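You operate a simulated robot arm through the tools that you are given. There is no shell and no other tool. Be economical: measure what you need, move in short steps, check, and stop when the job is done.

The job below is to be done with a simulated two-armed robot. You get a single attempt, and the scene is never put back.

## Task
Put one of the scraps from the white table on the shelf of the black cart. Take the green block from the white table and leave it on the table three. Take the green box labelled "sent" from the white table and put it on the purple plate. Put the good tray on the white table away on the top of the testing bench. Open the drawer two, take the red cone and put it inside and shut the two again. Put the grey bag on the white table away on the sealer rest. Put the blue roll on the white table away on the packing bench. Take the teal tray on the white table and put it away on the table one. Take the lid off the grease tin and lay it down on the table three. Put the purple brush from the table three on the flat carton on the white table. Any order will do. Set down upright: green box.

Only the result counts: the job must be done as asked and must still hold three seconds after the hand-in. Knocking over, shifting, dropping, spilling or breaking anything else fails it. Lids that push on must go on centred and level and be pressed home; caps that screw on are set level and turned clockwise until they are tight.

## Robot
Two 6-joint arms with fingered hands on one trunk, on a base that drives. Base frame: it is fixed to the floor where the robot stands at the start and does not move with it; the origin is under the middle of the robot, x ahead of it, y to its left, z up; the surface under the hand at the start is at about z = 800. Lengths are in mm, angles in degrees, forces in N, time in s.
The left shoulder is at the start at [93, 155, 1190], the right one opposite. With the tool pointing down near the work surface each hand reaches from about 440 to 740 mm from the robot's upright axis, wherever it stands, measured 20 degrees to its own side. Places, roughly: blue roll (11x11x5 cm) [500, 1300, 800]; drawer two [4300, 2100, 600]; drawer two inside [4300, 2100, 600]; flat carton [1500, -1000, 750]; good tray [1500, 1000, 750]; grease tin [3000, 1250, 750]; green block [1250, 750, 750]; green box [1500, 750, 750]; grey bag [500, 1500, 750]; packing bench [-5500, 9100, 800]; purple brush (13x5x5 cm) [2700, 1900, 800]; purple plate [1250, 0, 750]; red cone (7x7x6 cm) [900, 1400, 800]; scrap (3x3x2 cm) [500, -200, 800]; sealer rest (17x16 cm) [-5180, 8020, 840]; shelf of the black cart [-3000, -1400, 200]; table one [4500, 3200, 800]; table three [2900, 1500, 800]; teal tray (13x10x3 cm) [1100, -900, 800]; top of the testing bench [-600, 12200, 800]. Payload 4 kg a hand.
Tool frame (each hand has its own): the origin (TCP) lies between the finger pads and is the grasp point; the fingertips stand 26 mm ahead of it; z points along the fingers, y is the line along which they close. Largest opening 132 mm; the body of the gripper starts 73 mm behind the TCP. The gripper is a hand of 3 fingers: y runs from the thumb to the fingers, the wrist lies at [0, 0, -224] in the tool frame.
Orientation is that of the tool frame in the base frame, as a unit quaternion [x, y, z, w]. With the fingers straight down and closing along the base's y, the tool's x points along the base's -x, its y along +y and its z along -z.

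## Interface
- The arms move only by the tool servo_tool. It takes "left_deltas", "right_deltas" or both (then of equal length, played together; a hand with none holds still); each is text: rows parted by semicolons, each of 6 numbers parted by spaces: the shift along the tool's x, y, z in mm, then the turn, a rotation vector about the tool's x, y, z in degrees. In form: tx ty tz ax ay az; .... A call has 1 to 10 rows; each row is the pose to reach, as a shift and turn from the pose commanded when the call began, along the tool's axes at that moment. Each row takes 0.2 s and may step no farther than 50 mm and 8.6 degrees from the row before; otherwise, the whole call is refused. Where a pose cannot be reached the arm comes as near as it can. A force on the tool above 40 N (or 10 N above the force at the start of the call, whichever is more), or a blocked arm, ends the call early, and 0.2 s more pass. In this call time passes only in rows, and 0.2 s behind the last. It gives the time, the measured TCP pose, the force on the tool (base axes), the opening and the grip force at its end, in the units of the frame above (readings bear some noise), with the torque about the TCP (base axes, N m) and any sound that the robot's microphone picked up.
- Cameras (640 x 400 px; columns grow to the right, rows downward): "scene" is now at [156, -16.4, 1491.4]; the picture's right is [-0.20, -0.98, 0.00], its down [-0.73, 0.15, -0.66] and it looks along [0.65, -0.14, -0.75] (base axes); focal length 266 px, centre (320, 200). "left" rides on the left gripper at [-61, 3, -92] in its tool frame; the picture's right is [-0.05, -1.00, 0.00], its down [0.83, -0.04, -0.55] and it looks along [0.55, -0.03, 0.83] (tool axes); focal length 230 px, centre (320, 200). "right" rides on the right gripper at [61, 3, -92] in its tool frame; the picture's right is [-0.05, 1.00, 0.00], its down [-0.83, -0.04, -0.55] and it looks along [-0.55, -0.03, 0.83] (tool axes); focal length 230 px, centre (320, 200).
- grab_frame(camera): a new picture of that camera. The clock stands still meanwhile.
- lift_body(by): slides the trunk up (or, below 0, down) by that many mm; the arms and the scene camera ride with it, the base frame stays. It gives what a move gives, with no picture.
- roll_base(legs): drives the robot by 1 to 6 legs, each [ahead, turn to the left] in mm and degrees, along the robot's own axes; the way and the turn of a leg run together, so that a leg with both is an arc; at most 1500 mm and 180 degrees a leg. The arms and the cameras ride along, it lands a little off, and it stops where it bumps. It gives what a move gives.
- finger_targets(finger1, finger2, thumb_bend, hand): sets how far each is bent, from 0 (flat) to 1 (curled in); at 0.3 the hand is open as for a grip, at 0.7 the pads meet at the TCP. One left out holds its place. A second passes; each finger stops where it meets its share of the squeeze, and holds until it gets a number again. It is the only way to open and close the hand. It gives what a move gives, with no picture; readings hold the bend of each and the force on the fingers (four entries, about 0 where the hand has none), thumb and palm.
- pan_tilt(pan, tilt): turns the head with the scene camera to pan (to the left, within 86 degrees either way) and tilt (down, from -29 to 69), counted from straight ahead of the robot. It gives what a move gives.
- point_at(camera, pixels): for up to 12 pixels [column, row] of the newest picture of that camera ("zoom" is the newest enlarged one), the place [x, y, z] in the base frame of the surface seen there, good to about 2 mm. The clock stands still meanwhile.
- enlarge(camera, box): a new picture of the part [left, top, right, bottom] of that camera's present view, enlarged. The clock stands still meanwhile.
- finish_job(): hands the job in; it is judged then, once.

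Go step by step. Measure first, check grasps and placings, and put right what went wrong. The budget is 357 turns and 290 pictures, counting those below and the enlarged ones. Unless the task says otherwise, let go and move clear before handing in, and close with one line.

The tools are called after ">>>" as name(argument=value, ...) on one line, values as JSON. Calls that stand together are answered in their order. servo_tool: Moves the arms, as the interface text tells. Its arguments: {"type":"object","properties":{"left_deltas":{"type":"string"},"right_deltas":{"type":"string"}},"required":[]} The other tools are called the same way: lift_body (by) slides the trunk up or down; finger_targets (finger1, finger2, thumb_bend, hand) moves the fingers one by one; roll_base (legs) drives the base; pan_tilt (pan, tilt) turns the head that bears the scene camera; grab_frame (camera) takes a picture; point_at (camera, pixels) gives the place of the surface under pixels of a picture; enlarge (camera, box) takes an enlarged picture of a part of a camera's view; finish_job () hands the job in.

At the start:

```text
clock: 0.0
left_eef_pos: [622.2, 77.8, 1010.7]
left_orientation: [-0.001, 1.0, 0.0, 0.0]
left_wrist_force: [-0.2, -1.4, 0.4]
left_ft_torque: [0.01, 0.01, 0.0]
left_opening: 131.7
left_finger_force: 0.1
left_shape: jaw
left_bend: [0.3, 0.3, 0.3]
left_finger forces: [0.0, 0.0, 0.1, 0.0, 0.0, 0.1]
right_eef_pos: [415.9, -273.7, 1060.4]
right_orientation: [-0.001, 1.0, -0.001, 0.0]
right_wrist_force: [-0.8, -0.3, -0.3]
right_ft_torque: [-0.02, -0.01, -0.01]
right_opening: 132.0
right_finger_force: 0.1
right_shape: jaw
right_bend: [0.3, 0.3, 0.3]
right_finger forces: [0.0, 0.0, 0.1, 0.1, 0.0, 0.0]
trunk travel left (down, up): [-725.0, 115.0]
robot x, y, heading: [-1.5, -0.0, -0.1]
head pan, tilt: [-11.7, 47.3]
```

scene: 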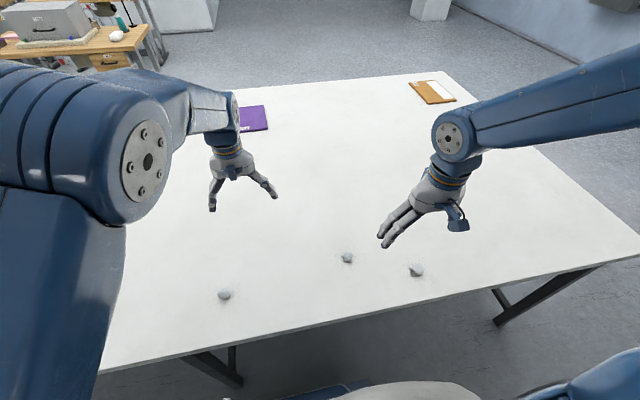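
right: 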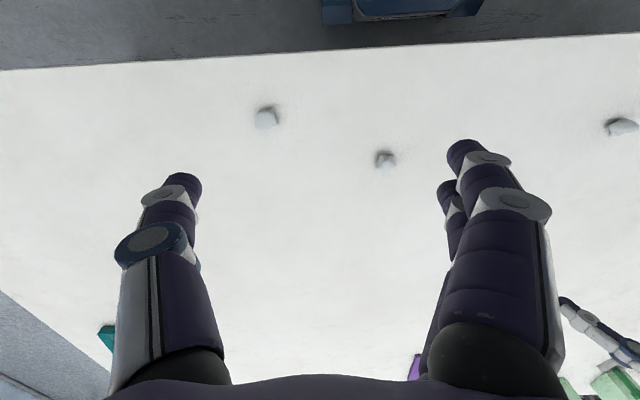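
left: 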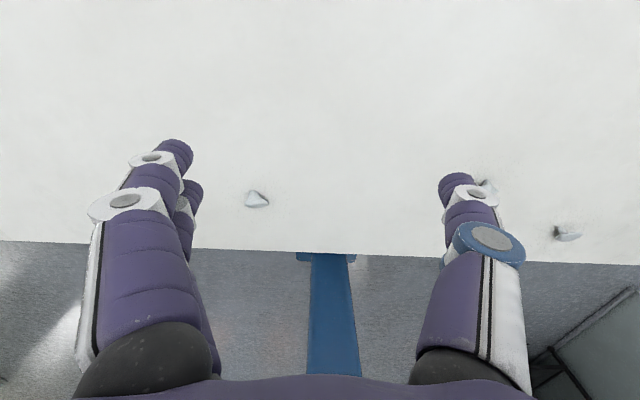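

The scene shows three scraps at about (224,296), (347,258), (416,270) on the white table, the purple plate at (252,118) and the flat carton at (432,92). I'll measure these and look around.

>>> point_at(camera="scene", pixels=[[224, 296], [347, 258], [416, 270], [252, 118], [432, 92], [418, 84], [452, 98], [640, 240], [100, 370], [440, 70]])

>>> pan_tilt(pan=50, tilt=35)

>>> grab_frame(camera="scene")

```text
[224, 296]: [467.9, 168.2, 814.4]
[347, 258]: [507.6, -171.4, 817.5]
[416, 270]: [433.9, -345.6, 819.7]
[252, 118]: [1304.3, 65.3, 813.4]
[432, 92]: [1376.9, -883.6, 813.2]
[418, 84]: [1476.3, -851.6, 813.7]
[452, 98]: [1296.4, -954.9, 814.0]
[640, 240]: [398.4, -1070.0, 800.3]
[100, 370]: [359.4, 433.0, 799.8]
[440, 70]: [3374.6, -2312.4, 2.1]
```

```text
clock: 1.3
left_eef_pos: [606.0, 85.2, 1022.0]
left_orientation: [-0.012, 1.0, -0.008, 0.006]
left_wrist_force: [0.6, 0.1, 0.4]
left_ft_torque: [0.02, -0.01, 0.03]
left_opening: 131.8
left_finger_force: 0.0
left_shape: jaw
left_bend: [0.3, 0.3, 0.3]
left_finger forces: [0.1, 0.1, 0.1, 0.0, 0.0, 0.1]
right_eef_pos: [390.7, -272.9, 1049.6]
right_orientation: [-0.002, 1.0, 0.001, -0.019]
right_wrist_force: [0.7, 0.2, 0.1]
right_ft_torque: [0.02, -0.02, 0.02]
right_opening: 132.0
right_finger_force: 0.0
right_shape: jaw
right_bend: [0.3, 0.3, 0.3]
right_finger forces: [0.0, 0.0, 0.1, 0.0, 0.0, 0.0]
trunk travel left (down, up): [-725.0, 115.0]
robot x, y, heading: [1.4, 1.1, -0.2]
head pan, tilt: [50.0, 35.0]
```

```text
286 pictures are left
```

scene: 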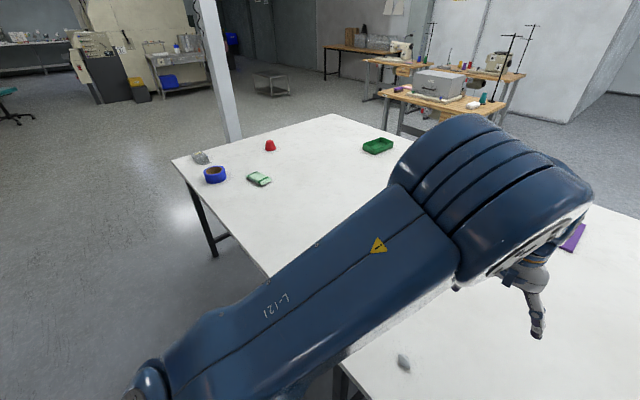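

The arm hides part of the table; I'll measure the visible items at (200,158), (214,174), (270,146), (258,179), (378,146), and look behind me.

>>> point_at(camera="scene", pixels=[[200, 157], [214, 174], [270, 146], [258, 179], [378, 146], [172, 160], [332, 114], [440, 85], [405, 95], [272, 76], [180, 75], [395, 47]])

>>> enlarge(camera="scene", box=[320, 20, 560, 170])

>>> enlarge(camera="scene", box=[0, 0, 320, 200])

```text
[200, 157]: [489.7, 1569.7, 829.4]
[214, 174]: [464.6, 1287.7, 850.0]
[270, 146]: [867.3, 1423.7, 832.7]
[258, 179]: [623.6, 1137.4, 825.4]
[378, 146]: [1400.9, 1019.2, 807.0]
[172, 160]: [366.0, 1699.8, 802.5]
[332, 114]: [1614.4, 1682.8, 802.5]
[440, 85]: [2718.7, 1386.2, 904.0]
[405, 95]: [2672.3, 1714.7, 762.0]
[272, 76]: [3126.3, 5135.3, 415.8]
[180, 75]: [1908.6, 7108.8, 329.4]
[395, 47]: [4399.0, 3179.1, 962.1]
```

```text
2.67 times, centred on (440, 95) of scene
```

zoom: 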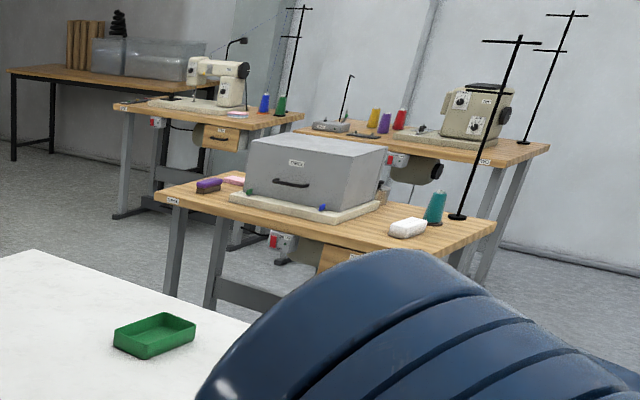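

```text
2.00 times, centred on (160, 100) of scene
```

zoom: 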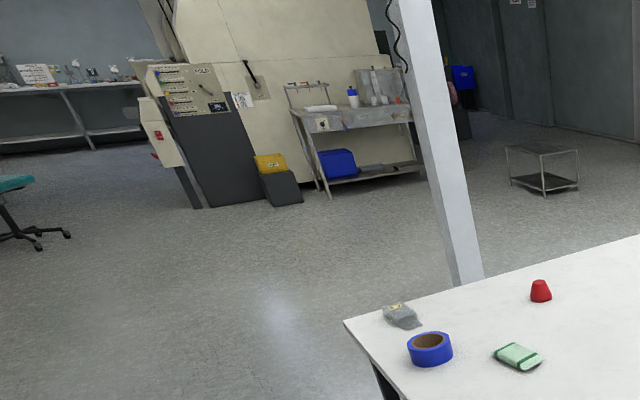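

The robot's right side has a scrap at (507.6,-171.4), top about z 818, right in the right hand's best range. I'll hover the right hand above it first.

>>> servo_tool(right_deltas="-23 20 30 0 0 0; -46 40 60 0 0 0; -70 60 90 0 0 0; -94 81 120 0 0 0; -117 102 150 0 0 0; -117 102 150 0 0 0")

>>> grab_frame(camera="right")

```text
clock: 2.7
left_eef_pos: [605.8, 84.9, 1023.5]
left_orientation: [-0.011, 1.0, -0.008, 0.008]
left_wrist_force: [-0.2, 0.3, 0.3]
left_ft_torque: [0.0, -0.06, -0.01]
left_opening: 132.1
left_finger_force: 0.1
left_shape: jaw
left_bend: [0.3, 0.3, 0.3]
left_finger forces: [0.0, 0.0, 0.0, 0.0, 0.0, 0.1]
right_eef_pos: [518.7, -173.6, 916.7]
right_orientation: [0.0, 1.0, -0.001, 0.01]
right_wrist_force: [-0.5, -0.4, -0.1]
right_ft_torque: [0.0, 0.0, -0.01]
right_opening: 131.8
right_finger_force: 0.0
right_shape: jaw
right_bend: [0.3, 0.3, 0.3]
right_finger forces: [0.1, 0.0, 0.0, 0.0, 0.0, 0.0]
trunk travel left (down, up): [-725.0, 115.0]
robot x, y, heading: [1.6, -0.3, -0.0]
head pan, tilt: [50.0, 35.0]
```

```text
283 pictures are left
```

right: 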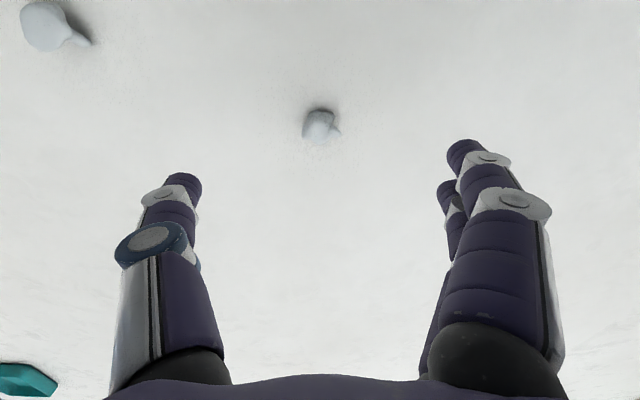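

The hand hovers near the scrap (image (320,125)). I'll measure it from this camera.

>>> point_at(camera="right", pixels=[[320, 122], [320, 135], [306, 125], [334, 125], [322, 112]])

>>> servo_tool(right_deltas="0 0 0 0 0 0; 0 0 0 0 0 0")

```text
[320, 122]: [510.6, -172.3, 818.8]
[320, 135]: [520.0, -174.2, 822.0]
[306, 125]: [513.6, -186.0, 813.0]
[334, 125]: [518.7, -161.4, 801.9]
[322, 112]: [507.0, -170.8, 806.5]
```

```text
clock: 3.3
left_eef_pos: [605.4, 85.0, 1024.3]
left_orientation: [-0.012, 1.0, -0.008, 0.009]
left_wrist_force: [-0.4, 0.5, -0.2]
left_ft_torque: [-0.03, -0.03, -0.01]
left_opening: 132.1
left_finger_force: 0.0
left_shape: jaw
left_bend: [0.3, 0.3, 0.3]
left_finger forces: [0.1, 0.0, 0.1, 0.1, 0.0, 0.0]
right_eef_pos: [518.7, -173.6, 916.9]
right_orientation: [0.0, 1.0, -0.001, 0.008]
right_wrist_force: [-0.7, 0.2, 0.6]
right_ft_torque: [-0.01, -0.02, -0.02]
right_opening: 132.1
right_finger_force: 0.1
right_shape: jaw
right_bend: [0.3, 0.3, 0.3]
right_finger forces: [0.0, 0.1, 0.1, 0.1, 0.0, 0.0]
trunk travel left (down, up): [-725.0, 115.0]
robot x, y, heading: [0.3, 3.4, 0.1]
head pan, tilt: [50.0, 35.0]
```

The scrap sits at about (514,-173), under the hand. Going down to TCP z≈829.

>>> servo_tool(right_deltas="2 0 30 0 0 0; 4 0 60 0 0 0; 4 0 80 0 0 0; 4 0 88 0 0 0; 4 0 88 0 0 0")

```text
clock: 4.5
left_eef_pos: [607.1, 85.2, 1024.4]
left_orientation: [-0.011, 1.0, -0.009, 0.009]
left_wrist_force: [-0.6, -0.1, 0.5]
left_ft_torque: [-0.02, 0.03, 0.01]
left_opening: 132.0
left_finger_force: 0.0
left_shape: jaw
left_bend: [0.3, 0.3, 0.3]
left_finger forces: [0.1, 0.0, 0.0, 0.0, 0.1, 0.0]
right_eef_pos: [517.9, -172.2, 831.0]
right_orientation: [0.0, 1.0, -0.001, 0.008]
right_wrist_force: [-0.2, -0.1, -0.7]
right_ft_torque: [0.0, 0.02, 0.0]
right_opening: 132.0
right_finger_force: 0.1
right_shape: jaw
right_bend: [0.3, 0.3, 0.3]
right_finger forces: [0.0, 0.0, 0.0, 0.0, 0.1, 0.1]
trunk travel left (down, up): [-725.0, 115.0]
robot x, y, heading: [3.9, 3.2, -0.1]
head pan, tilt: [50.0, 35.0]
```

At z 831 with no contact. Closing the right hand.

>>> finger_targets(hand="right", finger1=0.72, finger2=0.72, thumb_bend=0.72)

>>> grab_frame(camera="right")

```text
clock: 5.5
left_eef_pos: [607.4, 84.6, 1025.4]
left_orientation: [-0.011, 1.0, -0.008, 0.009]
left_wrist_force: [0.1, 0.2, 0.1]
left_ft_torque: [-0.02, 0.03, 0.0]
left_opening: 132.2
left_finger_force: 0.0
left_shape: jaw
left_bend: [0.3, 0.3, 0.3]
left_finger forces: [0.1, 0.0, 0.0, 0.0, 0.0, 0.1]
right_eef_pos: [517.1, -172.9, 830.7]
right_orientation: [0.0, 1.0, -0.002, 0.009]
right_wrist_force: [-0.5, 0.1, 0.6]
right_ft_torque: [0.02, 0.03, -0.02]
right_opening: 19.6
right_finger_force: 13.6
right_shape: fingers
right_bend: [0.7, 0.65, 0.66]
right_finger forces: [5.2, 9.6, 0.1, 0.0, 12.6, 0.0]
trunk travel left (down, up): [-725.0, 115.0]
robot x, y, heading: [-2.0, -1.2, 0.2]
head pan, tilt: [50.0, 35.0]
```

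```text
282 pictures are left
```

right: 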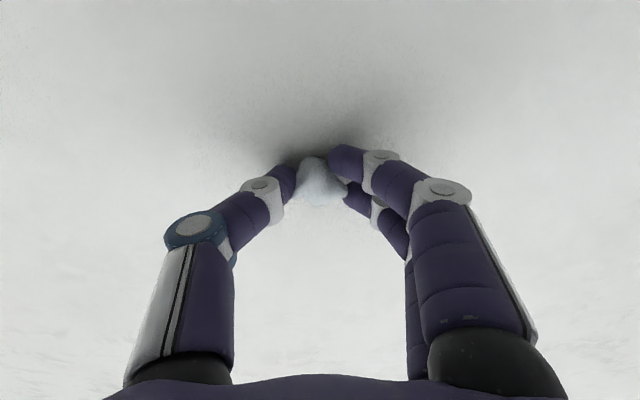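

The fingers hold the scrap with about 13 N (opening 19.6). Lifting.

>>> servo_tool(right_deltas="0 0 -40 0 0 0; 0 0 -80 0 0 0; 0 0 -120 0 0 0; 0 0 -160 0 0 0; 0 0 -200 0 0 0")

>>> grab_frame(camera="right")

>>> pan_tilt(pan=86, tilt=15)

>>> grab_frame(camera="scene")

>>> pan_tilt(pan=-80, tilt=25)

>>> grab_frame(camera="scene")

```text
clock: 6.7
left_eef_pos: [605.5, 85.8, 1025.5]
left_orientation: [-0.011, 1.0, -0.009, 0.009]
left_wrist_force: [-0.3, 0.4, 0.1]
left_ft_torque: [0.0, -0.03, -0.01]
left_opening: 132.2
left_finger_force: 0.0
left_shape: jaw
left_bend: [0.3, 0.3, 0.3]
left_finger forces: [0.0, 0.0, 0.1, 0.0, 0.0, 0.0]
right_eef_pos: [510.1, -173.1, 1032.6]
right_orientation: [0.0, 1.0, -0.001, 0.01]
right_wrist_force: [-1.2, -0.1, 0.4]
right_ft_torque: [-0.01, 0.01, 0.0]
right_opening: 18.6
right_finger_force: 13.2
right_shape: fingers
right_bend: [0.7, 0.65, 0.66]
right_finger forces: [5.0, 9.7, 0.0, 0.1, 12.0, 0.1]
trunk travel left (down, up): [-725.0, 115.0]
robot x, y, heading: [-0.6, -1.0, -0.1]
head pan, tilt: [50.0, 35.0]
```

```text
281 pictures are left
```

right: 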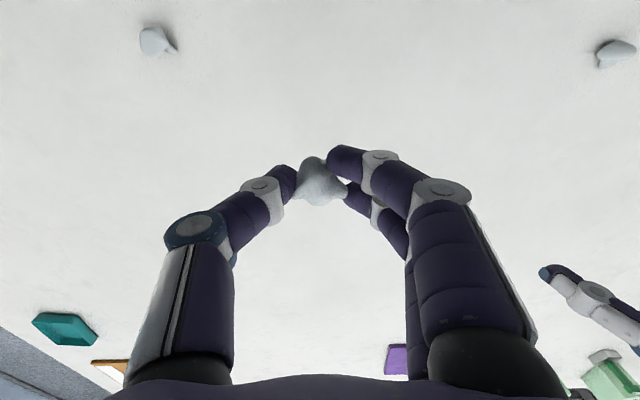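

```text
clock: 7.7
left_eef_pos: [606.6, 85.0, 1024.2]
left_orientation: [-0.011, 1.0, -0.008, 0.009]
left_wrist_force: [0.4, -0.8, -1.0]
left_ft_torque: [-0.01, 0.0, -0.02]
left_opening: 132.0
left_finger_force: 0.0
left_shape: jaw
left_bend: [0.3, 0.3, 0.3]
left_finger forces: [0.0, 0.0, 0.0, 0.0, 0.1, 0.0]
right_eef_pos: [511.2, -171.9, 1031.1]
right_orientation: [0.0, 1.0, 0.001, 0.008]
right_wrist_force: [-0.3, 0.5, -0.1]
right_ft_torque: [0.0, 0.02, 0.01]
right_opening: 18.7
right_finger_force: 13.4
right_shape: fingers
right_bend: [0.7, 0.65, 0.66]
right_finger forces: [5.1, 9.8, 0.0, 0.1, 12.1, 0.1]
trunk travel left (down, up): [-725.0, 115.0]
robot x, y, heading: [1.2, -2.6, 0.1]
head pan, tilt: [85.9, 15.0]
```

```text
280 pictures are left
```

scene: 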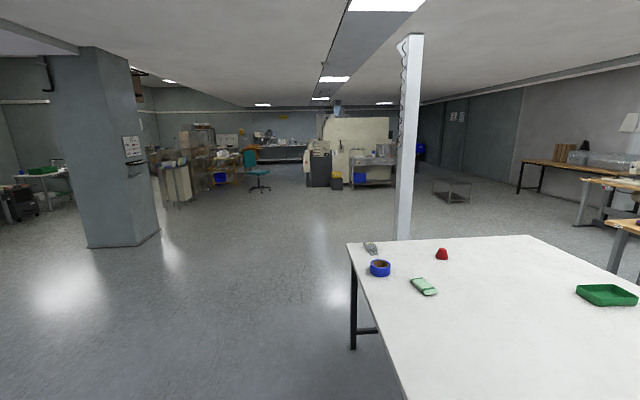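

```text
clock: 10.3
left_eef_pos: [607.5, 83.7, 1024.5]
left_orientation: [-0.012, 1.0, -0.009, 0.009]
left_wrist_force: [0.7, -0.8, -0.5]
left_ft_torque: [0.0, 0.03, -0.02]
left_opening: 131.7
left_finger_force: 0.1
left_shape: jaw
left_bend: [0.3, 0.3, 0.3]
left_finger forces: [0.0, 0.0, 0.0, 0.0, 0.1, 0.0]
right_eef_pos: [510.2, -171.5, 1032.3]
right_orientation: [0.001, 1.0, 0.0, 0.008]
right_wrist_force: [-0.3, 0.8, 0.6]
right_ft_torque: [-0.04, -0.05, -0.02]
right_opening: 18.6
right_finger_force: 14.0
right_shape: fingers
right_bend: [0.7, 0.65, 0.66]
right_finger forces: [5.1, 9.7, 0.0, 0.1, 12.1, 0.0]
trunk travel left (down, up): [-725.0, 115.0]
robot x, y, heading: [-1.3, -1.5, -0.0]
head pan, tilt: [-80.0, 25.0]
```

```text
279 pictures are left
```

scene: 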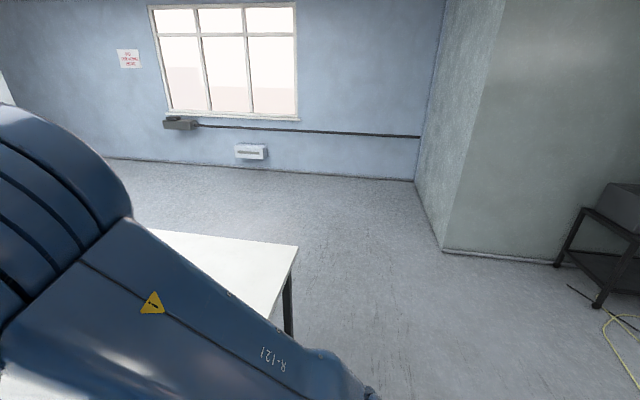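

The black cart appears at (615,245) with a hose lying on the floor. I'll back off, turn towards it and look.

>>> roll_base(legs=[[-600, 0], [0, -150]])

>>> pan_tilt(pan=0, tilt=25)

>>> grab_frame(camera="scene")

```text
clock: 20.1
left_eef_pos: [-1047.4, -412.9, 1026.8]
left_orientation: [0.952, 0.305, -0.013, -0.019]
left_wrist_force: [-0.5, -0.2, 0.7]
left_ft_torque: [0.0, -0.04, 0.0]
left_opening: 132.1
left_finger_force: 0.0
left_shape: jaw
left_bend: [0.3, 0.3, 0.3]
left_finger forces: [0.0, 0.1, 0.0, 0.0, 0.0, 0.0]
right_eef_pos: [-1106.1, -134.4, 1032.1]
right_orientation: [0.959, 0.282, -0.009, 0.003]
right_wrist_force: [-0.4, 1.1, 0.1]
right_ft_torque: [0.01, -0.04, -0.01]
right_opening: 16.6
right_finger_force: 12.2
right_shape: fingers
right_bend: [0.71, 0.65, 0.66]
right_finger forces: [3.0, 9.7, 0.1, 0.1, 11.3, 0.0]
trunk travel left (down, up): [-725.0, 115.0]
robot x, y, heading: [-569.8, -21.3, -147.4]
head pan, tilt: [-80.0, 25.0]
```

```text
clock: 21.7
left_eef_pos: [-1028.5, -412.5, 1034.7]
left_orientation: [0.947, 0.32, -0.018, -0.034]
left_wrist_force: [0.6, 0.1, -0.4]
left_ft_torque: [-0.01, 0.03, -0.02]
left_opening: 131.8
left_finger_force: 0.0
left_shape: jaw
left_bend: [0.3, 0.3, 0.3]
left_finger forces: [0.0, 0.1, 0.0, 0.1, 0.1, 0.1]
right_eef_pos: [-1091.0, -123.3, 1040.4]
right_orientation: [0.959, 0.282, -0.018, 0.005]
right_wrist_force: [-0.3, -0.5, 0.6]
right_ft_torque: [0.02, -0.01, 0.0]
right_opening: 15.1
right_finger_force: 11.5
right_shape: fingers
right_bend: [0.71, 0.66, 0.67]
right_finger forces: [3.2, 9.3, 0.0, 0.0, 10.7, 0.1]
trunk travel left (down, up): [-725.0, 115.0]
robot x, y, heading: [-571.5, -21.6, -147.2]
head pan, tilt: [0.0, 25.0]
```

```text
278 pictures are left
```

scene: 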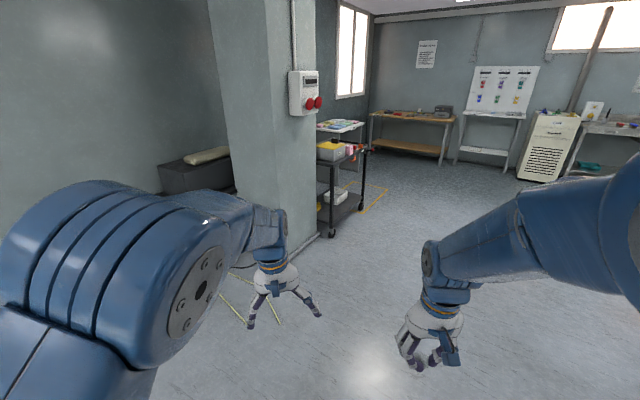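

The grip is relaxing a little (opening 15 mm), so I'll squeeze more. A black cart stands at (340,190); I'll enlarge it.

>>> finger_targets(hand="right", finger1=0.76, finger2=0.76, thumb_bend=0.76)

>>> enlarge(camera="scene", box=[300, 100, 420, 250])

>>> point_at(camera="scene", pixels=[[333, 215], [330, 236], [362, 208], [345, 200], [335, 145], [225, 290], [372, 185], [320, 236], [195, 172], [366, 150], [320, 203], [278, 320]])

```text
clock: 22.7
left_eef_pos: [-1030.3, -413.1, 1040.6]
left_orientation: [0.947, 0.319, -0.024, -0.033]
left_wrist_force: [1.0, 0.6, -0.4]
left_ft_torque: [0.03, 0.01, 0.0]
left_opening: 132.5
left_finger_force: 0.0
left_shape: jaw
left_bend: [0.3, 0.3, 0.3]
left_finger forces: [0.0, 0.0, 0.0, 0.0, 0.0, 0.1]
right_eef_pos: [-1091.1, -123.8, 1040.5]
right_orientation: [0.96, 0.281, -0.017, 0.004]
right_wrist_force: [0.7, -0.2, 0.3]
right_ft_torque: [0.03, 0.0, 0.03]
right_opening: 11.5
right_finger_force: 18.1
right_shape: fingers
right_bend: [0.74, 0.65, 0.67]
right_finger forces: [8.5, 12.6, 0.0, 0.0, 15.4, 0.1]
trunk travel left (down, up): [-725.0, 115.0]
robot x, y, heading: [-570.2, -20.2, -147.4]
head pan, tilt: [0.0, 25.0]
```

```text
2.67 times, centred on (360, 175) of scene
```

zoom: 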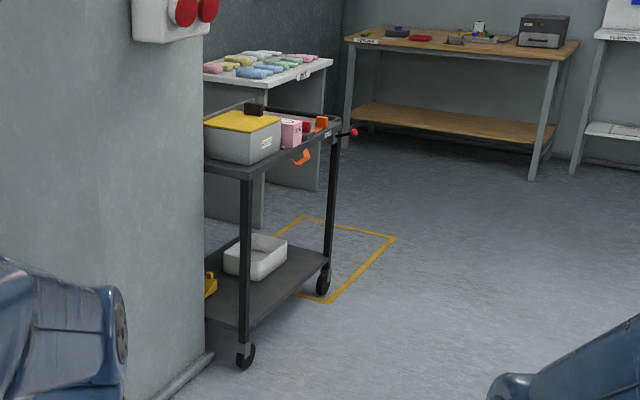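

```text
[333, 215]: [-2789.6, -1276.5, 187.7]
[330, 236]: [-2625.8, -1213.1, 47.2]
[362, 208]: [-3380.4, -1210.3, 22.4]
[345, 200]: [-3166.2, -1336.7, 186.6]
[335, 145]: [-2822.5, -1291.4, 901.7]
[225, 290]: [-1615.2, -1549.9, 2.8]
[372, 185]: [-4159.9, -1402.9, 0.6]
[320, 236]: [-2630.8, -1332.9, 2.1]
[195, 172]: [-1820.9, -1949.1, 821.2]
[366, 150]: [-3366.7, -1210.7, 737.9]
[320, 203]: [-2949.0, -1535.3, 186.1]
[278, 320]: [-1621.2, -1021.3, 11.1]
```

Cart footprint measured: x −2620..−3390, front edge y≈−1200, shelf z≈187. I'll retract the left hand and drive to about (−2700,−300) facing the cart.

>>> servo_tool(left_deltas="40 0 0 0 0 0; 80 0 0 0 0 0; 120 0 0 0 0 0; 150 0 0 0 0 0")

>>> roll_base(legs=[[0, -25.3], [1074, 0], [1074, 0], [0, 82.5]])

>>> pan_tilt(pan=0, tilt=45)

>>> grab_frame(camera="scene")

```text
clock: 23.7
left_eef_pos: [-911.7, -382.2, 1041.9]
left_orientation: [0.945, 0.321, -0.03, -0.055]
left_wrist_force: [-0.2, -0.3, -0.2]
left_ft_torque: [0.01, -0.01, -0.02]
left_opening: 131.9
left_finger_force: 0.0
left_shape: jaw
left_bend: [0.3, 0.3, 0.3]
left_finger forces: [0.0, 0.0, 0.0, 0.0, 0.0, 0.0]
left hand out of reach, approached as far as the arm can: row 2, 3, 4
right_eef_pos: [-1090.6, -123.6, 1041.2]
right_orientation: [0.96, 0.281, -0.017, 0.005]
right_wrist_force: [-0.3, 0.8, 0.6]
right_ft_torque: [-0.03, -0.02, -0.01]
right_opening: 11.8
right_finger_force: 18.1
right_shape: fingers
right_bend: [0.74, 0.65, 0.67]
right_finger forces: [8.4, 12.6, 0.0, 0.1, 15.4, 0.0]
trunk travel left (down, up): [-725.0, 115.0]
robot x, y, heading: [-574.7, -25.0, -147.5]
head pan, tilt: [0.0, 25.0]
```

```text
clock: 39.5
left_eef_pos: [-2603.0, -754.3, 1039.1]
left_orientation: [0.69, 0.723, -0.039, -0.016]
left_wrist_force: [0.3, 0.2, -0.7]
left_ft_torque: [0.02, 0.04, -0.02]
left_opening: 132.0
left_finger_force: 0.0
left_shape: jaw
left_bend: [0.3, 0.3, 0.3]
left_finger forces: [0.0, 0.1, 0.1, 0.0, 0.1, 0.0]
right_eef_pos: [-2917.6, -759.1, 1040.7]
right_orientation: [0.714, 0.7, -0.012, 0.012]
right_wrist_force: [0.2, 0.5, 0.6]
right_ft_torque: [-0.01, -0.02, 0.0]
right_opening: 9.2
right_finger_force: 16.2
right_shape: fingers
right_bend: [0.75, 0.65, 0.68]
right_finger forces: [4.4, 12.8, 0.0, 0.0, 14.7, 0.0]
trunk travel left (down, up): [-725.0, 115.0]
robot x, y, heading: [-2723.7, -273.0, -90.9]
head pan, tilt: [0.0, 25.0]
```

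```text
clock: 40.4
left_eef_pos: [-2600.6, -734.6, 1050.3]
left_orientation: [0.686, 0.725, -0.056, -0.018]
left_wrist_force: [-0.3, -0.5, 0.0]
left_ft_torque: [0.02, 0.01, 0.02]
left_opening: 132.2
left_finger_force: 0.1
left_shape: jaw
left_bend: [0.3, 0.3, 0.3]
left_finger forces: [0.1, 0.0, 0.0, 0.1, 0.0, 0.1]
right_eef_pos: [-2917.9, -741.2, 1049.4]
right_orientation: [0.714, 0.699, -0.021, 0.018]
right_wrist_force: [-0.1, -0.1, 0.4]
right_ft_torque: [-0.05, 0.03, 0.01]
right_opening: 8.4
right_finger_force: 15.5
right_shape: fingers
right_bend: [0.75, 0.65, 0.68]
right_finger forces: [4.8, 12.8, 0.0, 0.1, 14.4, 0.1]
trunk travel left (down, up): [-725.0, 115.0]
robot x, y, heading: [-2723.5, -270.8, -91.1]
head pan, tilt: [0.0, 45.0]
```

```text
276 pictures are left
```

scene: 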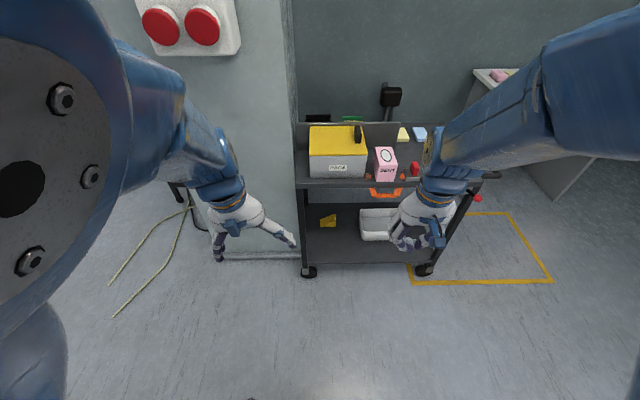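

The cart is right ahead (shelf front at row ~262, columns 305–430), the pillar to its left. I'll measure the shelf and check the grip.

>>> point_at(camera="scene", pixels=[[308, 260], [420, 262], [340, 255], [350, 235], [345, 215], [328, 221], [365, 238], [300, 188], [400, 186], [300, 240], [450, 200], [437, 225]])

>>> grab_frame(camera="right")

```text
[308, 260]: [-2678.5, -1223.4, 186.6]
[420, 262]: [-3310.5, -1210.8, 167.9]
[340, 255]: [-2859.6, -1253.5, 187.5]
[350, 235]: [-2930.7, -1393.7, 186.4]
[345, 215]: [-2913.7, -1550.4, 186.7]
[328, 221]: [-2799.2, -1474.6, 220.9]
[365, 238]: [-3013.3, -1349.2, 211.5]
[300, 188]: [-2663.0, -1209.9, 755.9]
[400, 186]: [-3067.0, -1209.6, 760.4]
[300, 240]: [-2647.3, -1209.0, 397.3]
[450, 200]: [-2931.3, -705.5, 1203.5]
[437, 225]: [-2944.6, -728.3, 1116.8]
```

```text
275 pictures are left
```

right: 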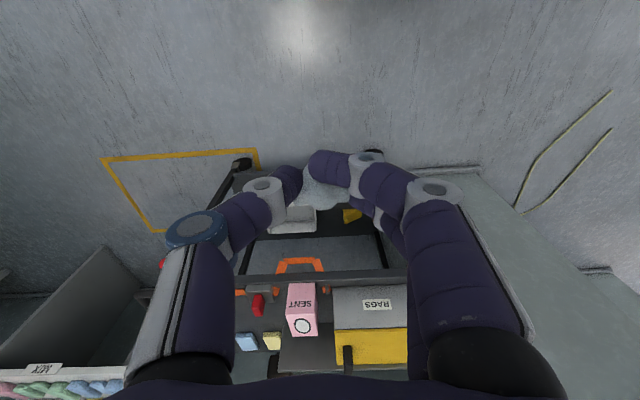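

The scrap is still held. Free shelf strip around (−2870,−1290,187). I'll lower the trunk fully, extend the right hand forward and shift it 40 mm toward +x, then drive in under the cart top.

>>> lift_body(by=-725)

>>> servo_tool(right_deltas="-30 8 0 0 0 0; -60 16 0 0 0 0; -90 24 0 0 0 0; -120 32 0 0 0 0; -135 40 30 0 0 0")

>>> roll_base(legs=[[410, 1]])

>>> grab_frame(camera="scene")

>>> grab_frame(camera="right")

```text
refused: -725 is not a number from -400 to 400
```

```text
clock: 41.6
left_eef_pos: [-2600.6, -738.8, 1049.1]
left_orientation: [0.686, 0.726, -0.054, -0.02]
left_wrist_force: [0.0, 1.0, 0.3]
left_ft_torque: [0.01, 0.0, -0.01]
left_opening: 132.1
left_finger_force: 0.1
left_shape: jaw
left_bend: [0.3, 0.3, 0.3]
left_finger forces: [0.0, 0.0, 0.0, 0.1, 0.1, 0.0]
right_eef_pos: [-2883.1, -880.0, 1023.7]
right_orientation: [0.714, 0.699, -0.019, 0.018]
right_wrist_force: [-0.9, -0.2, -0.4]
right_ft_torque: [0.01, -0.02, -0.02]
right_opening: 8.4
right_finger_force: 16.3
right_shape: fingers
right_bend: [0.75, 0.65, 0.68]
right_finger forces: [4.6, 12.9, 0.1, 0.0, 14.4, 0.0]
trunk travel left (down, up): [-725.0, 115.0]
robot x, y, heading: [-2724.1, -272.3, -91.2]
head pan, tilt: [0.0, 45.0]
```

```text
clock: 44.1
left_eef_pos: [-2598.5, -1143.8, 1050.4]
left_orientation: [0.68, 0.731, -0.055, -0.017]
left_wrist_force: [0.4, 0.3, 0.0]
left_ft_torque: [0.0, 0.06, -0.03]
left_opening: 132.0
left_finger_force: 0.1
left_shape: jaw
left_bend: [0.3, 0.3, 0.3]
left_finger forces: [0.1, 0.0, 0.0, 0.0, 0.0, 0.1]
right_eef_pos: [-2878.6, -1289.0, 1025.9]
right_orientation: [0.709, 0.705, -0.02, 0.018]
right_wrist_force: [0.0, 0.3, 0.5]
right_ft_torque: [-0.04, 0.0, -0.01]
right_opening: 8.7
right_finger_force: 16.0
right_shape: fingers
right_bend: [0.75, 0.65, 0.68]
right_finger forces: [4.6, 12.8, 0.1, 0.0, 14.5, 0.0]
trunk travel left (down, up): [-725.0, 115.0]
robot x, y, heading: [-2728.3, -679.2, -90.1]
head pan, tilt: [0.0, 45.0]
```

```text
274 pictures are left
```

scene: 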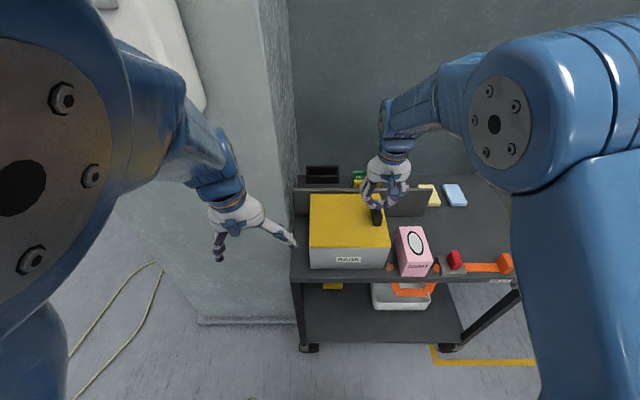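

```text
273 pictures are left
```

right: 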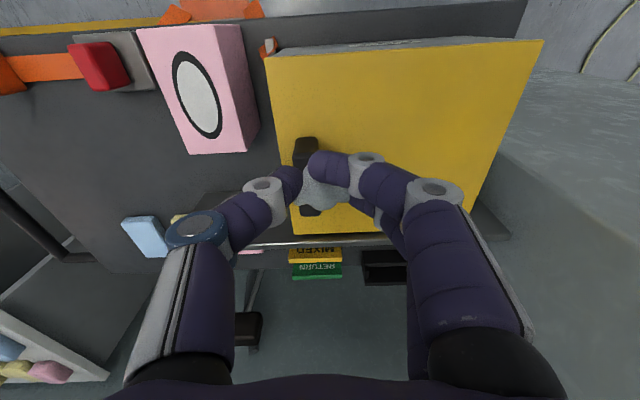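

The lift was refused (limit 400 per call), so the hand is above the cart top, with no contact. I'll back straight out and lower in two steps.

>>> roll_base(legs=[[-410, 0]])

```text
clock: 46.6
left_eef_pos: [-2596.1, -724.0, 1056.0]
left_orientation: [0.674, 0.735, -0.067, -0.028]
left_wrist_force: [0.6, 0.2, -0.3]
left_ft_torque: [0.0, 0.0, -0.02]
left_opening: 132.2
left_finger_force: 0.1
left_shape: jaw
left_bend: [0.3, 0.3, 0.3]
left_finger forces: [0.0, 0.0, 0.1, 0.0, 0.0, 0.0]
right_eef_pos: [-2876.9, -872.2, 1036.1]
right_orientation: [0.709, 0.705, -0.027, 0.024]
right_wrist_force: [-0.2, 0.5, -1.0]
right_ft_torque: [0.0, -0.02, 0.01]
right_opening: 8.0
right_finger_force: 15.7
right_shape: fingers
right_bend: [0.75, 0.65, 0.68]
right_finger forces: [4.8, 13.0, 0.0, 0.0, 14.4, 0.0]
trunk travel left (down, up): [-725.0, 115.0]
robot x, y, heading: [-2729.0, -277.0, -89.9]
head pan, tilt: [0.0, 45.0]
```

>>> lift_body(by=-400)

>>> lift_body(by=-325)

```text
clock: 50.4
left_eef_pos: [-2596.9, -700.9, 649.7]
left_orientation: [0.671, 0.737, -0.065, -0.046]
left_wrist_force: [0.6, 0.5, 0.8]
left_ft_torque: [-0.03, -0.02, 0.01]
left_opening: 132.4
left_finger_force: 0.1
left_shape: jaw
left_bend: [0.3, 0.3, 0.3]
left_finger forces: [0.0, 0.0, 0.0, 0.1, 0.1, 0.0]
right_eef_pos: [-2875.6, -854.0, 646.2]
right_orientation: [0.708, 0.704, -0.033, 0.03]
right_wrist_force: [-0.2, 0.4, 0.3]
right_ft_torque: [0.0, 0.0, -0.02]
right_opening: 7.5
right_finger_force: 15.8
right_shape: fingers
right_bend: [0.75, 0.65, 0.68]
right_finger forces: [4.4, 12.9, 0.0, 0.1, 14.1, 0.0]
trunk travel left (down, up): [-325.0, 515.0]
robot x, y, heading: [-2726.1, -279.5, -90.0]
head pan, tilt: [0.0, 45.0]
```

```text
clock: 53.6
left_eef_pos: [-2596.8, -701.1, 329.2]
left_orientation: [0.672, 0.736, -0.069, -0.036]
left_wrist_force: [0.6, 0.2, -1.0]
left_ft_torque: [0.01, 0.0, -0.01]
left_opening: 132.0
left_finger_force: 0.0
left_shape: jaw
left_bend: [0.3, 0.3, 0.3]
left_finger forces: [0.1, 0.0, 0.1, 0.1, 0.1, 0.0]
right_eef_pos: [-2876.7, -852.2, 320.3]
right_orientation: [0.707, 0.706, -0.033, 0.03]
right_wrist_force: [0.0, -0.1, 0.4]
right_ft_torque: [-0.01, -0.03, 0.02]
right_opening: 7.4
right_finger_force: 15.7
right_shape: fingers
right_bend: [0.75, 0.65, 0.68]
right_finger forces: [4.4, 12.8, 0.1, 0.0, 14.1, 0.0]
trunk travel left (down, up): [0.0, 840.0]
robot x, y, heading: [-2730.5, -277.1, -89.8]
head pan, tilt: [0.0, 45.0]
```

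Hand now at z 320. Driving in under the top by 430 mm.

>>> roll_base(legs=[[430, 0]])

>>> grab_frame(camera="right")

>>> grab_frame(camera="scene")

```text
clock: 56.2
left_eef_pos: [-2596.7, -1119.3, 330.3]
left_orientation: [0.673, 0.736, -0.069, -0.037]
left_wrist_force: [-0.1, 0.3, -0.3]
left_ft_torque: [-0.01, 0.01, 0.01]
left_opening: 132.3
left_finger_force: 0.1
left_shape: jaw
left_bend: [0.3, 0.3, 0.3]
left_finger forces: [0.1, 0.0, 0.0, 0.1, 0.1, 0.0]
right_eef_pos: [-2877.6, -1271.0, 322.3]
right_orientation: [0.708, 0.704, -0.033, 0.03]
right_wrist_force: [0.2, 0.0, -0.3]
right_ft_torque: [-0.01, 0.02, -0.04]
right_opening: 7.6
right_finger_force: 15.5
right_shape: fingers
right_bend: [0.75, 0.65, 0.68]
right_finger forces: [4.4, 12.8, 0.0, 0.1, 14.1, 0.0]
trunk travel left (down, up): [0.0, 840.0]
robot x, y, heading: [-2731.5, -698.2, -89.9]
head pan, tilt: [0.0, 45.0]
```

```text
272 pictures are left
```

right: 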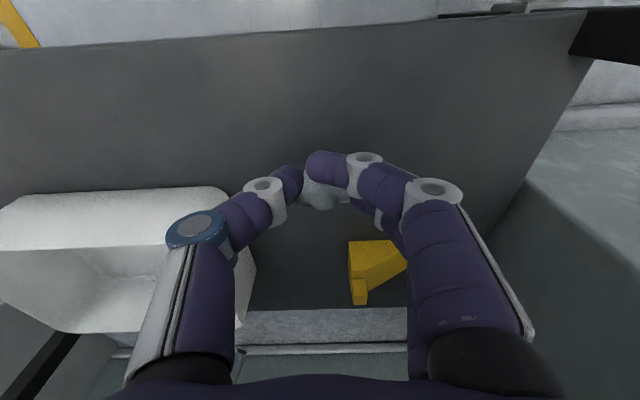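

```text
271 pictures are left
```

scene: 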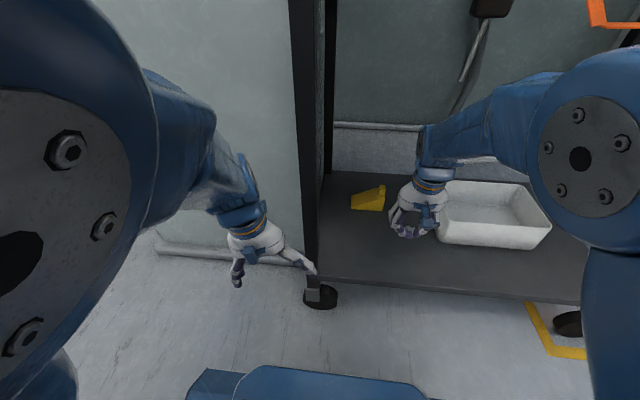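

The hand is over the free shelf strip between the white tray and yellow piece. Lowering about 98 mm, with a small shift away from the tray.

>>> servo_tool(right_deltas="0 10 35 0 0 0; 0 20 70 0 0 0; 0 20 90 0 0 0; 0 20 96 0 0 0; 0 20 96 0 0 0")

>>> grab_frame(camera="right")

```text
clock: 57.4
left_eef_pos: [-2596.3, -1108.5, 324.8]
left_orientation: [0.671, 0.737, -0.064, -0.049]
left_wrist_force: [-0.9, -0.3, 0.4]
left_ft_torque: [0.02, 0.04, -0.02]
left_opening: 132.0
left_finger_force: 0.1
left_shape: jaw
left_bend: [0.3, 0.3, 0.3]
left_finger forces: [0.1, 0.1, 0.0, 0.0, 0.1, 0.0]
right_eef_pos: [-2856.6, -1277.5, 235.4]
right_orientation: [0.709, 0.704, -0.039, 0.037]
right_wrist_force: [-0.1, -0.1, 0.2]
right_ft_torque: [0.01, 0.02, 0.03]
right_opening: 7.2
right_finger_force: 15.4
right_shape: fingers
right_bend: [0.75, 0.65, 0.68]
right_finger forces: [3.9, 13.0, 0.0, 0.1, 14.2, 0.0]
trunk travel left (down, up): [0.0, 840.0]
robot x, y, heading: [-2733.9, -694.2, -89.7]
head pan, tilt: [0.0, 45.0]
```

```text
270 pictures are left
```

right: 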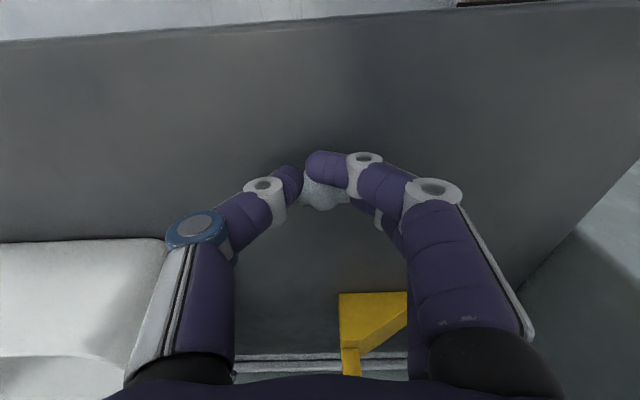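

At z 235; going 13 mm lower, watching force.

>>> servo_tool(right_deltas="0 0 7 0 0 0; 0 0 14 0 0 0; 0 0 14 0 0 0")

>>> grab_frame(camera="right")

```text
clock: 58.2
left_eef_pos: [-2596.4, -1109.3, 325.2]
left_orientation: [0.671, 0.737, -0.064, -0.05]
left_wrist_force: [0.1, 0.4, 0.4]
left_ft_torque: [-0.02, 0.01, -0.04]
left_opening: 132.0
left_finger_force: 0.1
left_shape: jaw
left_bend: [0.3, 0.3, 0.3]
left_finger forces: [0.1, 0.1, 0.0, 0.1, 0.0, 0.0]
right_eef_pos: [-2858.1, -1277.0, 220.3]
right_orientation: [0.707, 0.705, -0.04, 0.037]
right_wrist_force: [-0.5, -0.1, 0.2]
right_ft_torque: [0.02, 0.02, -0.04]
right_opening: 7.2
right_finger_force: 15.5
right_shape: fingers
right_bend: [0.75, 0.65, 0.68]
right_finger forces: [4.0, 13.1, 0.1, 0.0, 14.2, 0.0]
trunk travel left (down, up): [0.0, 840.0]
robot x, y, heading: [-2728.1, -699.5, -90.1]
head pan, tilt: [0.0, 45.0]
```

```text
269 pictures are left
```

right: 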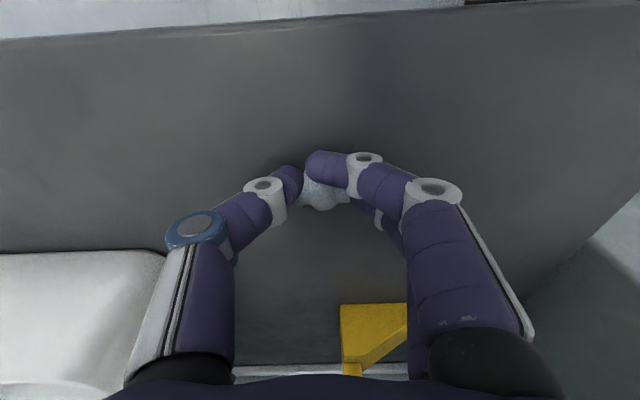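

No contact force yet; another 6 mm, then release.

>>> servo_tool(right_deltas="0 0 6 0 0 0; 0 0 6 0 0 0")

>>> finger_targets(hand="right", finger1=0.5, finger2=0.5, thumb_bend=0.5)

>>> grab_frame(camera="right")

```text
clock: 58.8
left_eef_pos: [-2596.4, -1109.5, 325.8]
left_orientation: [0.671, 0.737, -0.064, -0.049]
left_wrist_force: [0.0, 0.9, -0.6]
left_ft_torque: [0.02, -0.01, 0.02]
left_opening: 131.7
left_finger_force: 0.1
left_shape: jaw
left_bend: [0.3, 0.3, 0.3]
left_finger forces: [0.1, 0.0, 0.0, 0.0, 0.0, 0.0]
right_eef_pos: [-2857.1, -1279.5, 214.8]
right_orientation: [0.708, 0.704, -0.04, 0.037]
right_wrist_force: [0.9, 0.1, 0.7]
right_ft_torque: [-0.03, 0.01, -0.03]
right_opening: 7.3
right_finger_force: 15.2
right_shape: fingers
right_bend: [0.75, 0.65, 0.68]
right_finger forces: [4.0, 13.1, 0.0, 0.1, 14.3, 0.0]
trunk travel left (down, up): [0.0, 840.0]
robot x, y, heading: [-2728.4, -697.5, -90.0]
head pan, tilt: [0.0, 45.0]
```

```text
clock: 59.8
left_eef_pos: [-2597.2, -1109.4, 326.8]
left_orientation: [0.671, 0.737, -0.066, -0.049]
left_wrist_force: [-0.1, -0.4, 0.1]
left_ft_torque: [0.01, -0.01, -0.02]
left_opening: 132.2
left_finger_force: 0.1
left_shape: jaw
left_bend: [0.3, 0.3, 0.3]
left_finger forces: [0.0, 0.0, 0.0, 0.1, 0.1, 0.1]
right_eef_pos: [-2857.6, -1279.5, 216.6]
right_orientation: [0.707, 0.705, -0.041, 0.039]
right_wrist_force: [-4.2, -6.3, 21.5]
right_ft_torque: [0.02, -0.12, -0.05]
right_opening: 52.1
right_finger_force: 10.5
right_shape: fingers
right_bend: [0.61, 0.5, 0.5]
right_finger forces: [17.0, 0.1, 0.0, 0.0, 4.5, 0.0]
trunk travel left (down, up): [0.0, 840.0]
robot x, y, heading: [-2731.0, -697.2, -90.1]
head pan, tilt: [0.0, 45.0]
```

```text
268 pictures are left
```

right: 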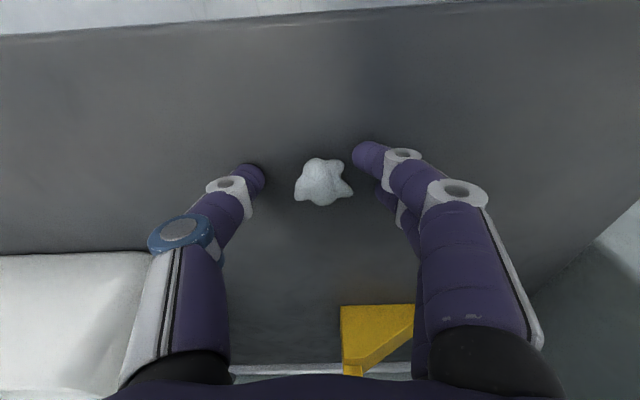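

The scrap lies released at (322,182); a finger presses the shelf (21 N). Raising the hand straight up.

>>> servo_tool(right_deltas="0 0 -25 0 0 0; 0 0 -60 0 0 0; 0 0 -100 0 0 0")

>>> grab_frame(camera="right")

```text
clock: 60.6
left_eef_pos: [-2597.4, -1110.3, 324.8]
left_orientation: [0.671, 0.737, -0.066, -0.05]
left_wrist_force: [-0.3, -0.1, 0.5]
left_ft_torque: [0.01, -0.02, -0.01]
left_opening: 132.1
left_finger_force: 0.0
left_shape: jaw
left_bend: [0.3, 0.3, 0.3]
left_finger forces: [0.0, 0.1, 0.0, 0.0, 0.0, 0.1]
right_eef_pos: [-2858.8, -1267.9, 316.6]
right_orientation: [0.708, 0.704, -0.039, 0.036]
right_wrist_force: [0.2, -1.3, -0.2]
right_ft_torque: [0.01, -0.01, 0.03]
right_opening: 67.1
right_finger_force: 0.1
right_shape: fingers
right_bend: [0.5, 0.5, 0.5]
right_finger forces: [0.0, 0.1, 0.0, 0.0, 0.0, 0.1]
trunk travel left (down, up): [0.0, 840.0]
robot x, y, heading: [-2731.5, -696.4, -89.9]
head pan, tilt: [0.0, 45.0]
```

```text
267 pictures are left
```

right: 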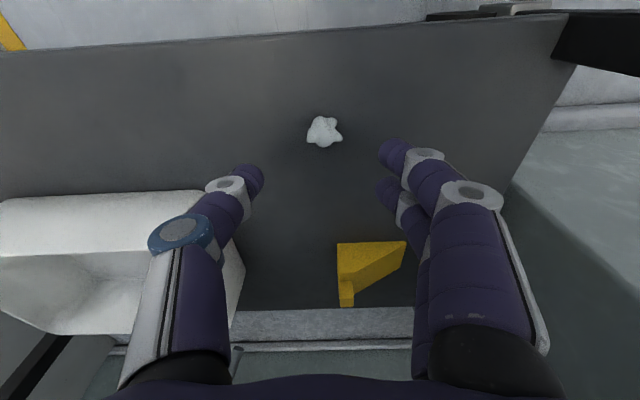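

The scrap rests on the cart shelf at (323,132). Backing out.

>>> roll_base(legs=[[-500, 0]])

>>> lift_body(by=400)

>>> lift_body(by=325)

>>> roll_base(legs=[[0, 127.3], [1340, 0], [1340, 0], [0, -37.3]])

>>> pan_tilt(pan=0, tilt=40)

>>> grab_frame(camera="scene")

```text
clock: 63.5
left_eef_pos: [-2595.0, -611.4, 324.7]
left_orientation: [0.667, 0.74, -0.066, -0.049]
left_wrist_force: [0.2, 0.4, -0.1]
left_ft_torque: [0.0, 0.01, 0.01]
left_opening: 131.8
left_finger_force: 0.1
left_shape: jaw
left_bend: [0.3, 0.3, 0.3]
left_finger forces: [0.0, 0.1, 0.1, 0.0, 0.0, 0.0]
right_eef_pos: [-2857.2, -772.8, 316.3]
right_orientation: [0.705, 0.707, -0.04, 0.037]
right_wrist_force: [-0.6, 0.1, 0.1]
right_ft_torque: [-0.03, -0.03, 0.01]
right_opening: 67.1
right_finger_force: 0.0
right_shape: fingers
right_bend: [0.5, 0.5, 0.5]
right_finger forces: [0.0, 0.0, 0.0, 0.0, 0.0, 0.0]
trunk travel left (down, up): [0.0, 840.0]
robot x, y, heading: [-2727.7, -205.4, -89.5]
head pan, tilt: [0.0, 45.0]
```

```text
clock: 67.4
left_eef_pos: [-2596.7, -599.1, 713.5]
left_orientation: [0.664, 0.742, -0.056, -0.073]
left_wrist_force: [-0.9, -1.1, -0.2]
left_ft_torque: [0.01, 0.02, -0.01]
left_opening: 132.0
left_finger_force: 0.0
left_shape: jaw
left_bend: [0.3, 0.3, 0.3]
left_finger forces: [0.0, 0.0, 0.0, 0.0, 0.1, 0.0]
right_eef_pos: [-2856.9, -767.6, 727.4]
right_orientation: [0.705, 0.707, -0.046, 0.043]
right_wrist_force: [0.3, 0.3, -0.5]
right_ft_torque: [-0.01, 0.0, 0.04]
right_opening: 67.3
right_finger_force: 0.0
right_shape: fingers
right_bend: [0.5, 0.5, 0.5]
right_finger forces: [0.1, 0.0, 0.1, 0.0, 0.0, 0.0]
trunk travel left (down, up): [-400.0, 440.0]
robot x, y, heading: [-2731.5, -199.4, -89.4]
head pan, tilt: [0.0, 45.0]
```

```text
clock: 70.6
left_eef_pos: [-2596.4, -598.6, 1037.9]
left_orientation: [0.662, 0.744, -0.057, -0.078]
left_wrist_force: [0.1, -0.9, -0.6]
left_ft_torque: [0.0, 0.01, 0.0]
left_opening: 131.8
left_finger_force: 0.0
left_shape: jaw
left_bend: [0.3, 0.3, 0.3]
left_finger forces: [0.0, 0.0, 0.0, 0.1, 0.0, 0.0]
right_eef_pos: [-2856.5, -769.0, 1051.6]
right_orientation: [0.705, 0.706, -0.047, 0.042]
right_wrist_force: [-0.6, -0.1, -0.2]
right_ft_torque: [-0.01, -0.01, 0.01]
right_opening: 66.9
right_finger_force: 0.2
right_shape: fingers
right_bend: [0.5, 0.5, 0.5]
right_finger forces: [0.1, 0.0, 0.0, 0.0, 0.0, 0.0]
trunk travel left (down, up): [-725.0, 115.0]
robot x, y, heading: [-2729.9, -199.6, -89.6]
head pan, tilt: [0.0, 45.0]
```

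```text
clock: 91.2
left_eef_pos: [-199.9, 1588.0, 1047.1]
left_orientation: [-0.06, 0.992, -0.11, -0.006]
left_wrist_force: [-0.7, -0.8, 0.6]
left_ft_torque: [-0.01, 0.02, 0.0]
left_opening: 132.2
left_finger_force: 0.1
left_shape: jaw
left_bend: [0.3, 0.3, 0.3]
left_finger forces: [0.0, 0.1, 0.0, 0.1, 0.0, 0.0]
right_eef_pos: [-34.4, 1328.1, 1051.9]
right_orientation: [0.001, 0.998, -0.003, 0.062]
right_wrist_force: [-0.3, -0.5, 0.0]
right_ft_torque: [0.0, 0.02, 0.0]
right_opening: 67.3
right_finger_force: 0.1
right_shape: fingers
right_bend: [0.5, 0.5, 0.5]
right_finger forces: [0.0, 0.0, 0.1, 0.1, 0.1, 0.0]
trunk travel left (down, up): [-725.0, 115.0]
robot x, y, heading: [-600.9, 1460.7, 0.2]
head pan, tilt: [0.0, 45.0]
```

```text
clock: 91.9
left_eef_pos: [-227.1, 1585.3, 1034.2]
left_orientation: [-0.067, 0.989, -0.127, -0.035]
left_wrist_force: [-0.5, -0.6, 0.0]
left_ft_torque: [0.03, 0.0, 0.0]
left_opening: 132.3
left_finger_force: 0.0
left_shape: jaw
left_bend: [0.3, 0.3, 0.3]
left_finger forces: [0.0, 0.0, 0.1, 0.0, 0.1, 0.0]
right_eef_pos: [-50.4, 1325.9, 1061.2]
right_orientation: [0.001, 0.997, -0.002, 0.071]
right_wrist_force: [0.5, -0.4, -0.9]
right_ft_torque: [-0.01, 0.02, 0.02]
right_opening: 67.6
right_finger_force: 0.0
right_shape: fingers
right_bend: [0.5, 0.5, 0.5]
right_finger forces: [0.0, 0.0, 0.0, 0.0, 0.1, 0.0]
trunk travel left (down, up): [-725.0, 115.0]
robot x, y, heading: [-604.6, 1461.1, 0.3]
head pan, tilt: [0.0, 40.0]
```

```text
266 pictures are left
```

scene: 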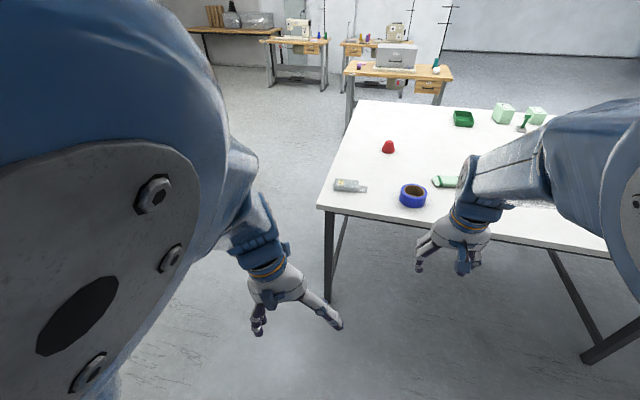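

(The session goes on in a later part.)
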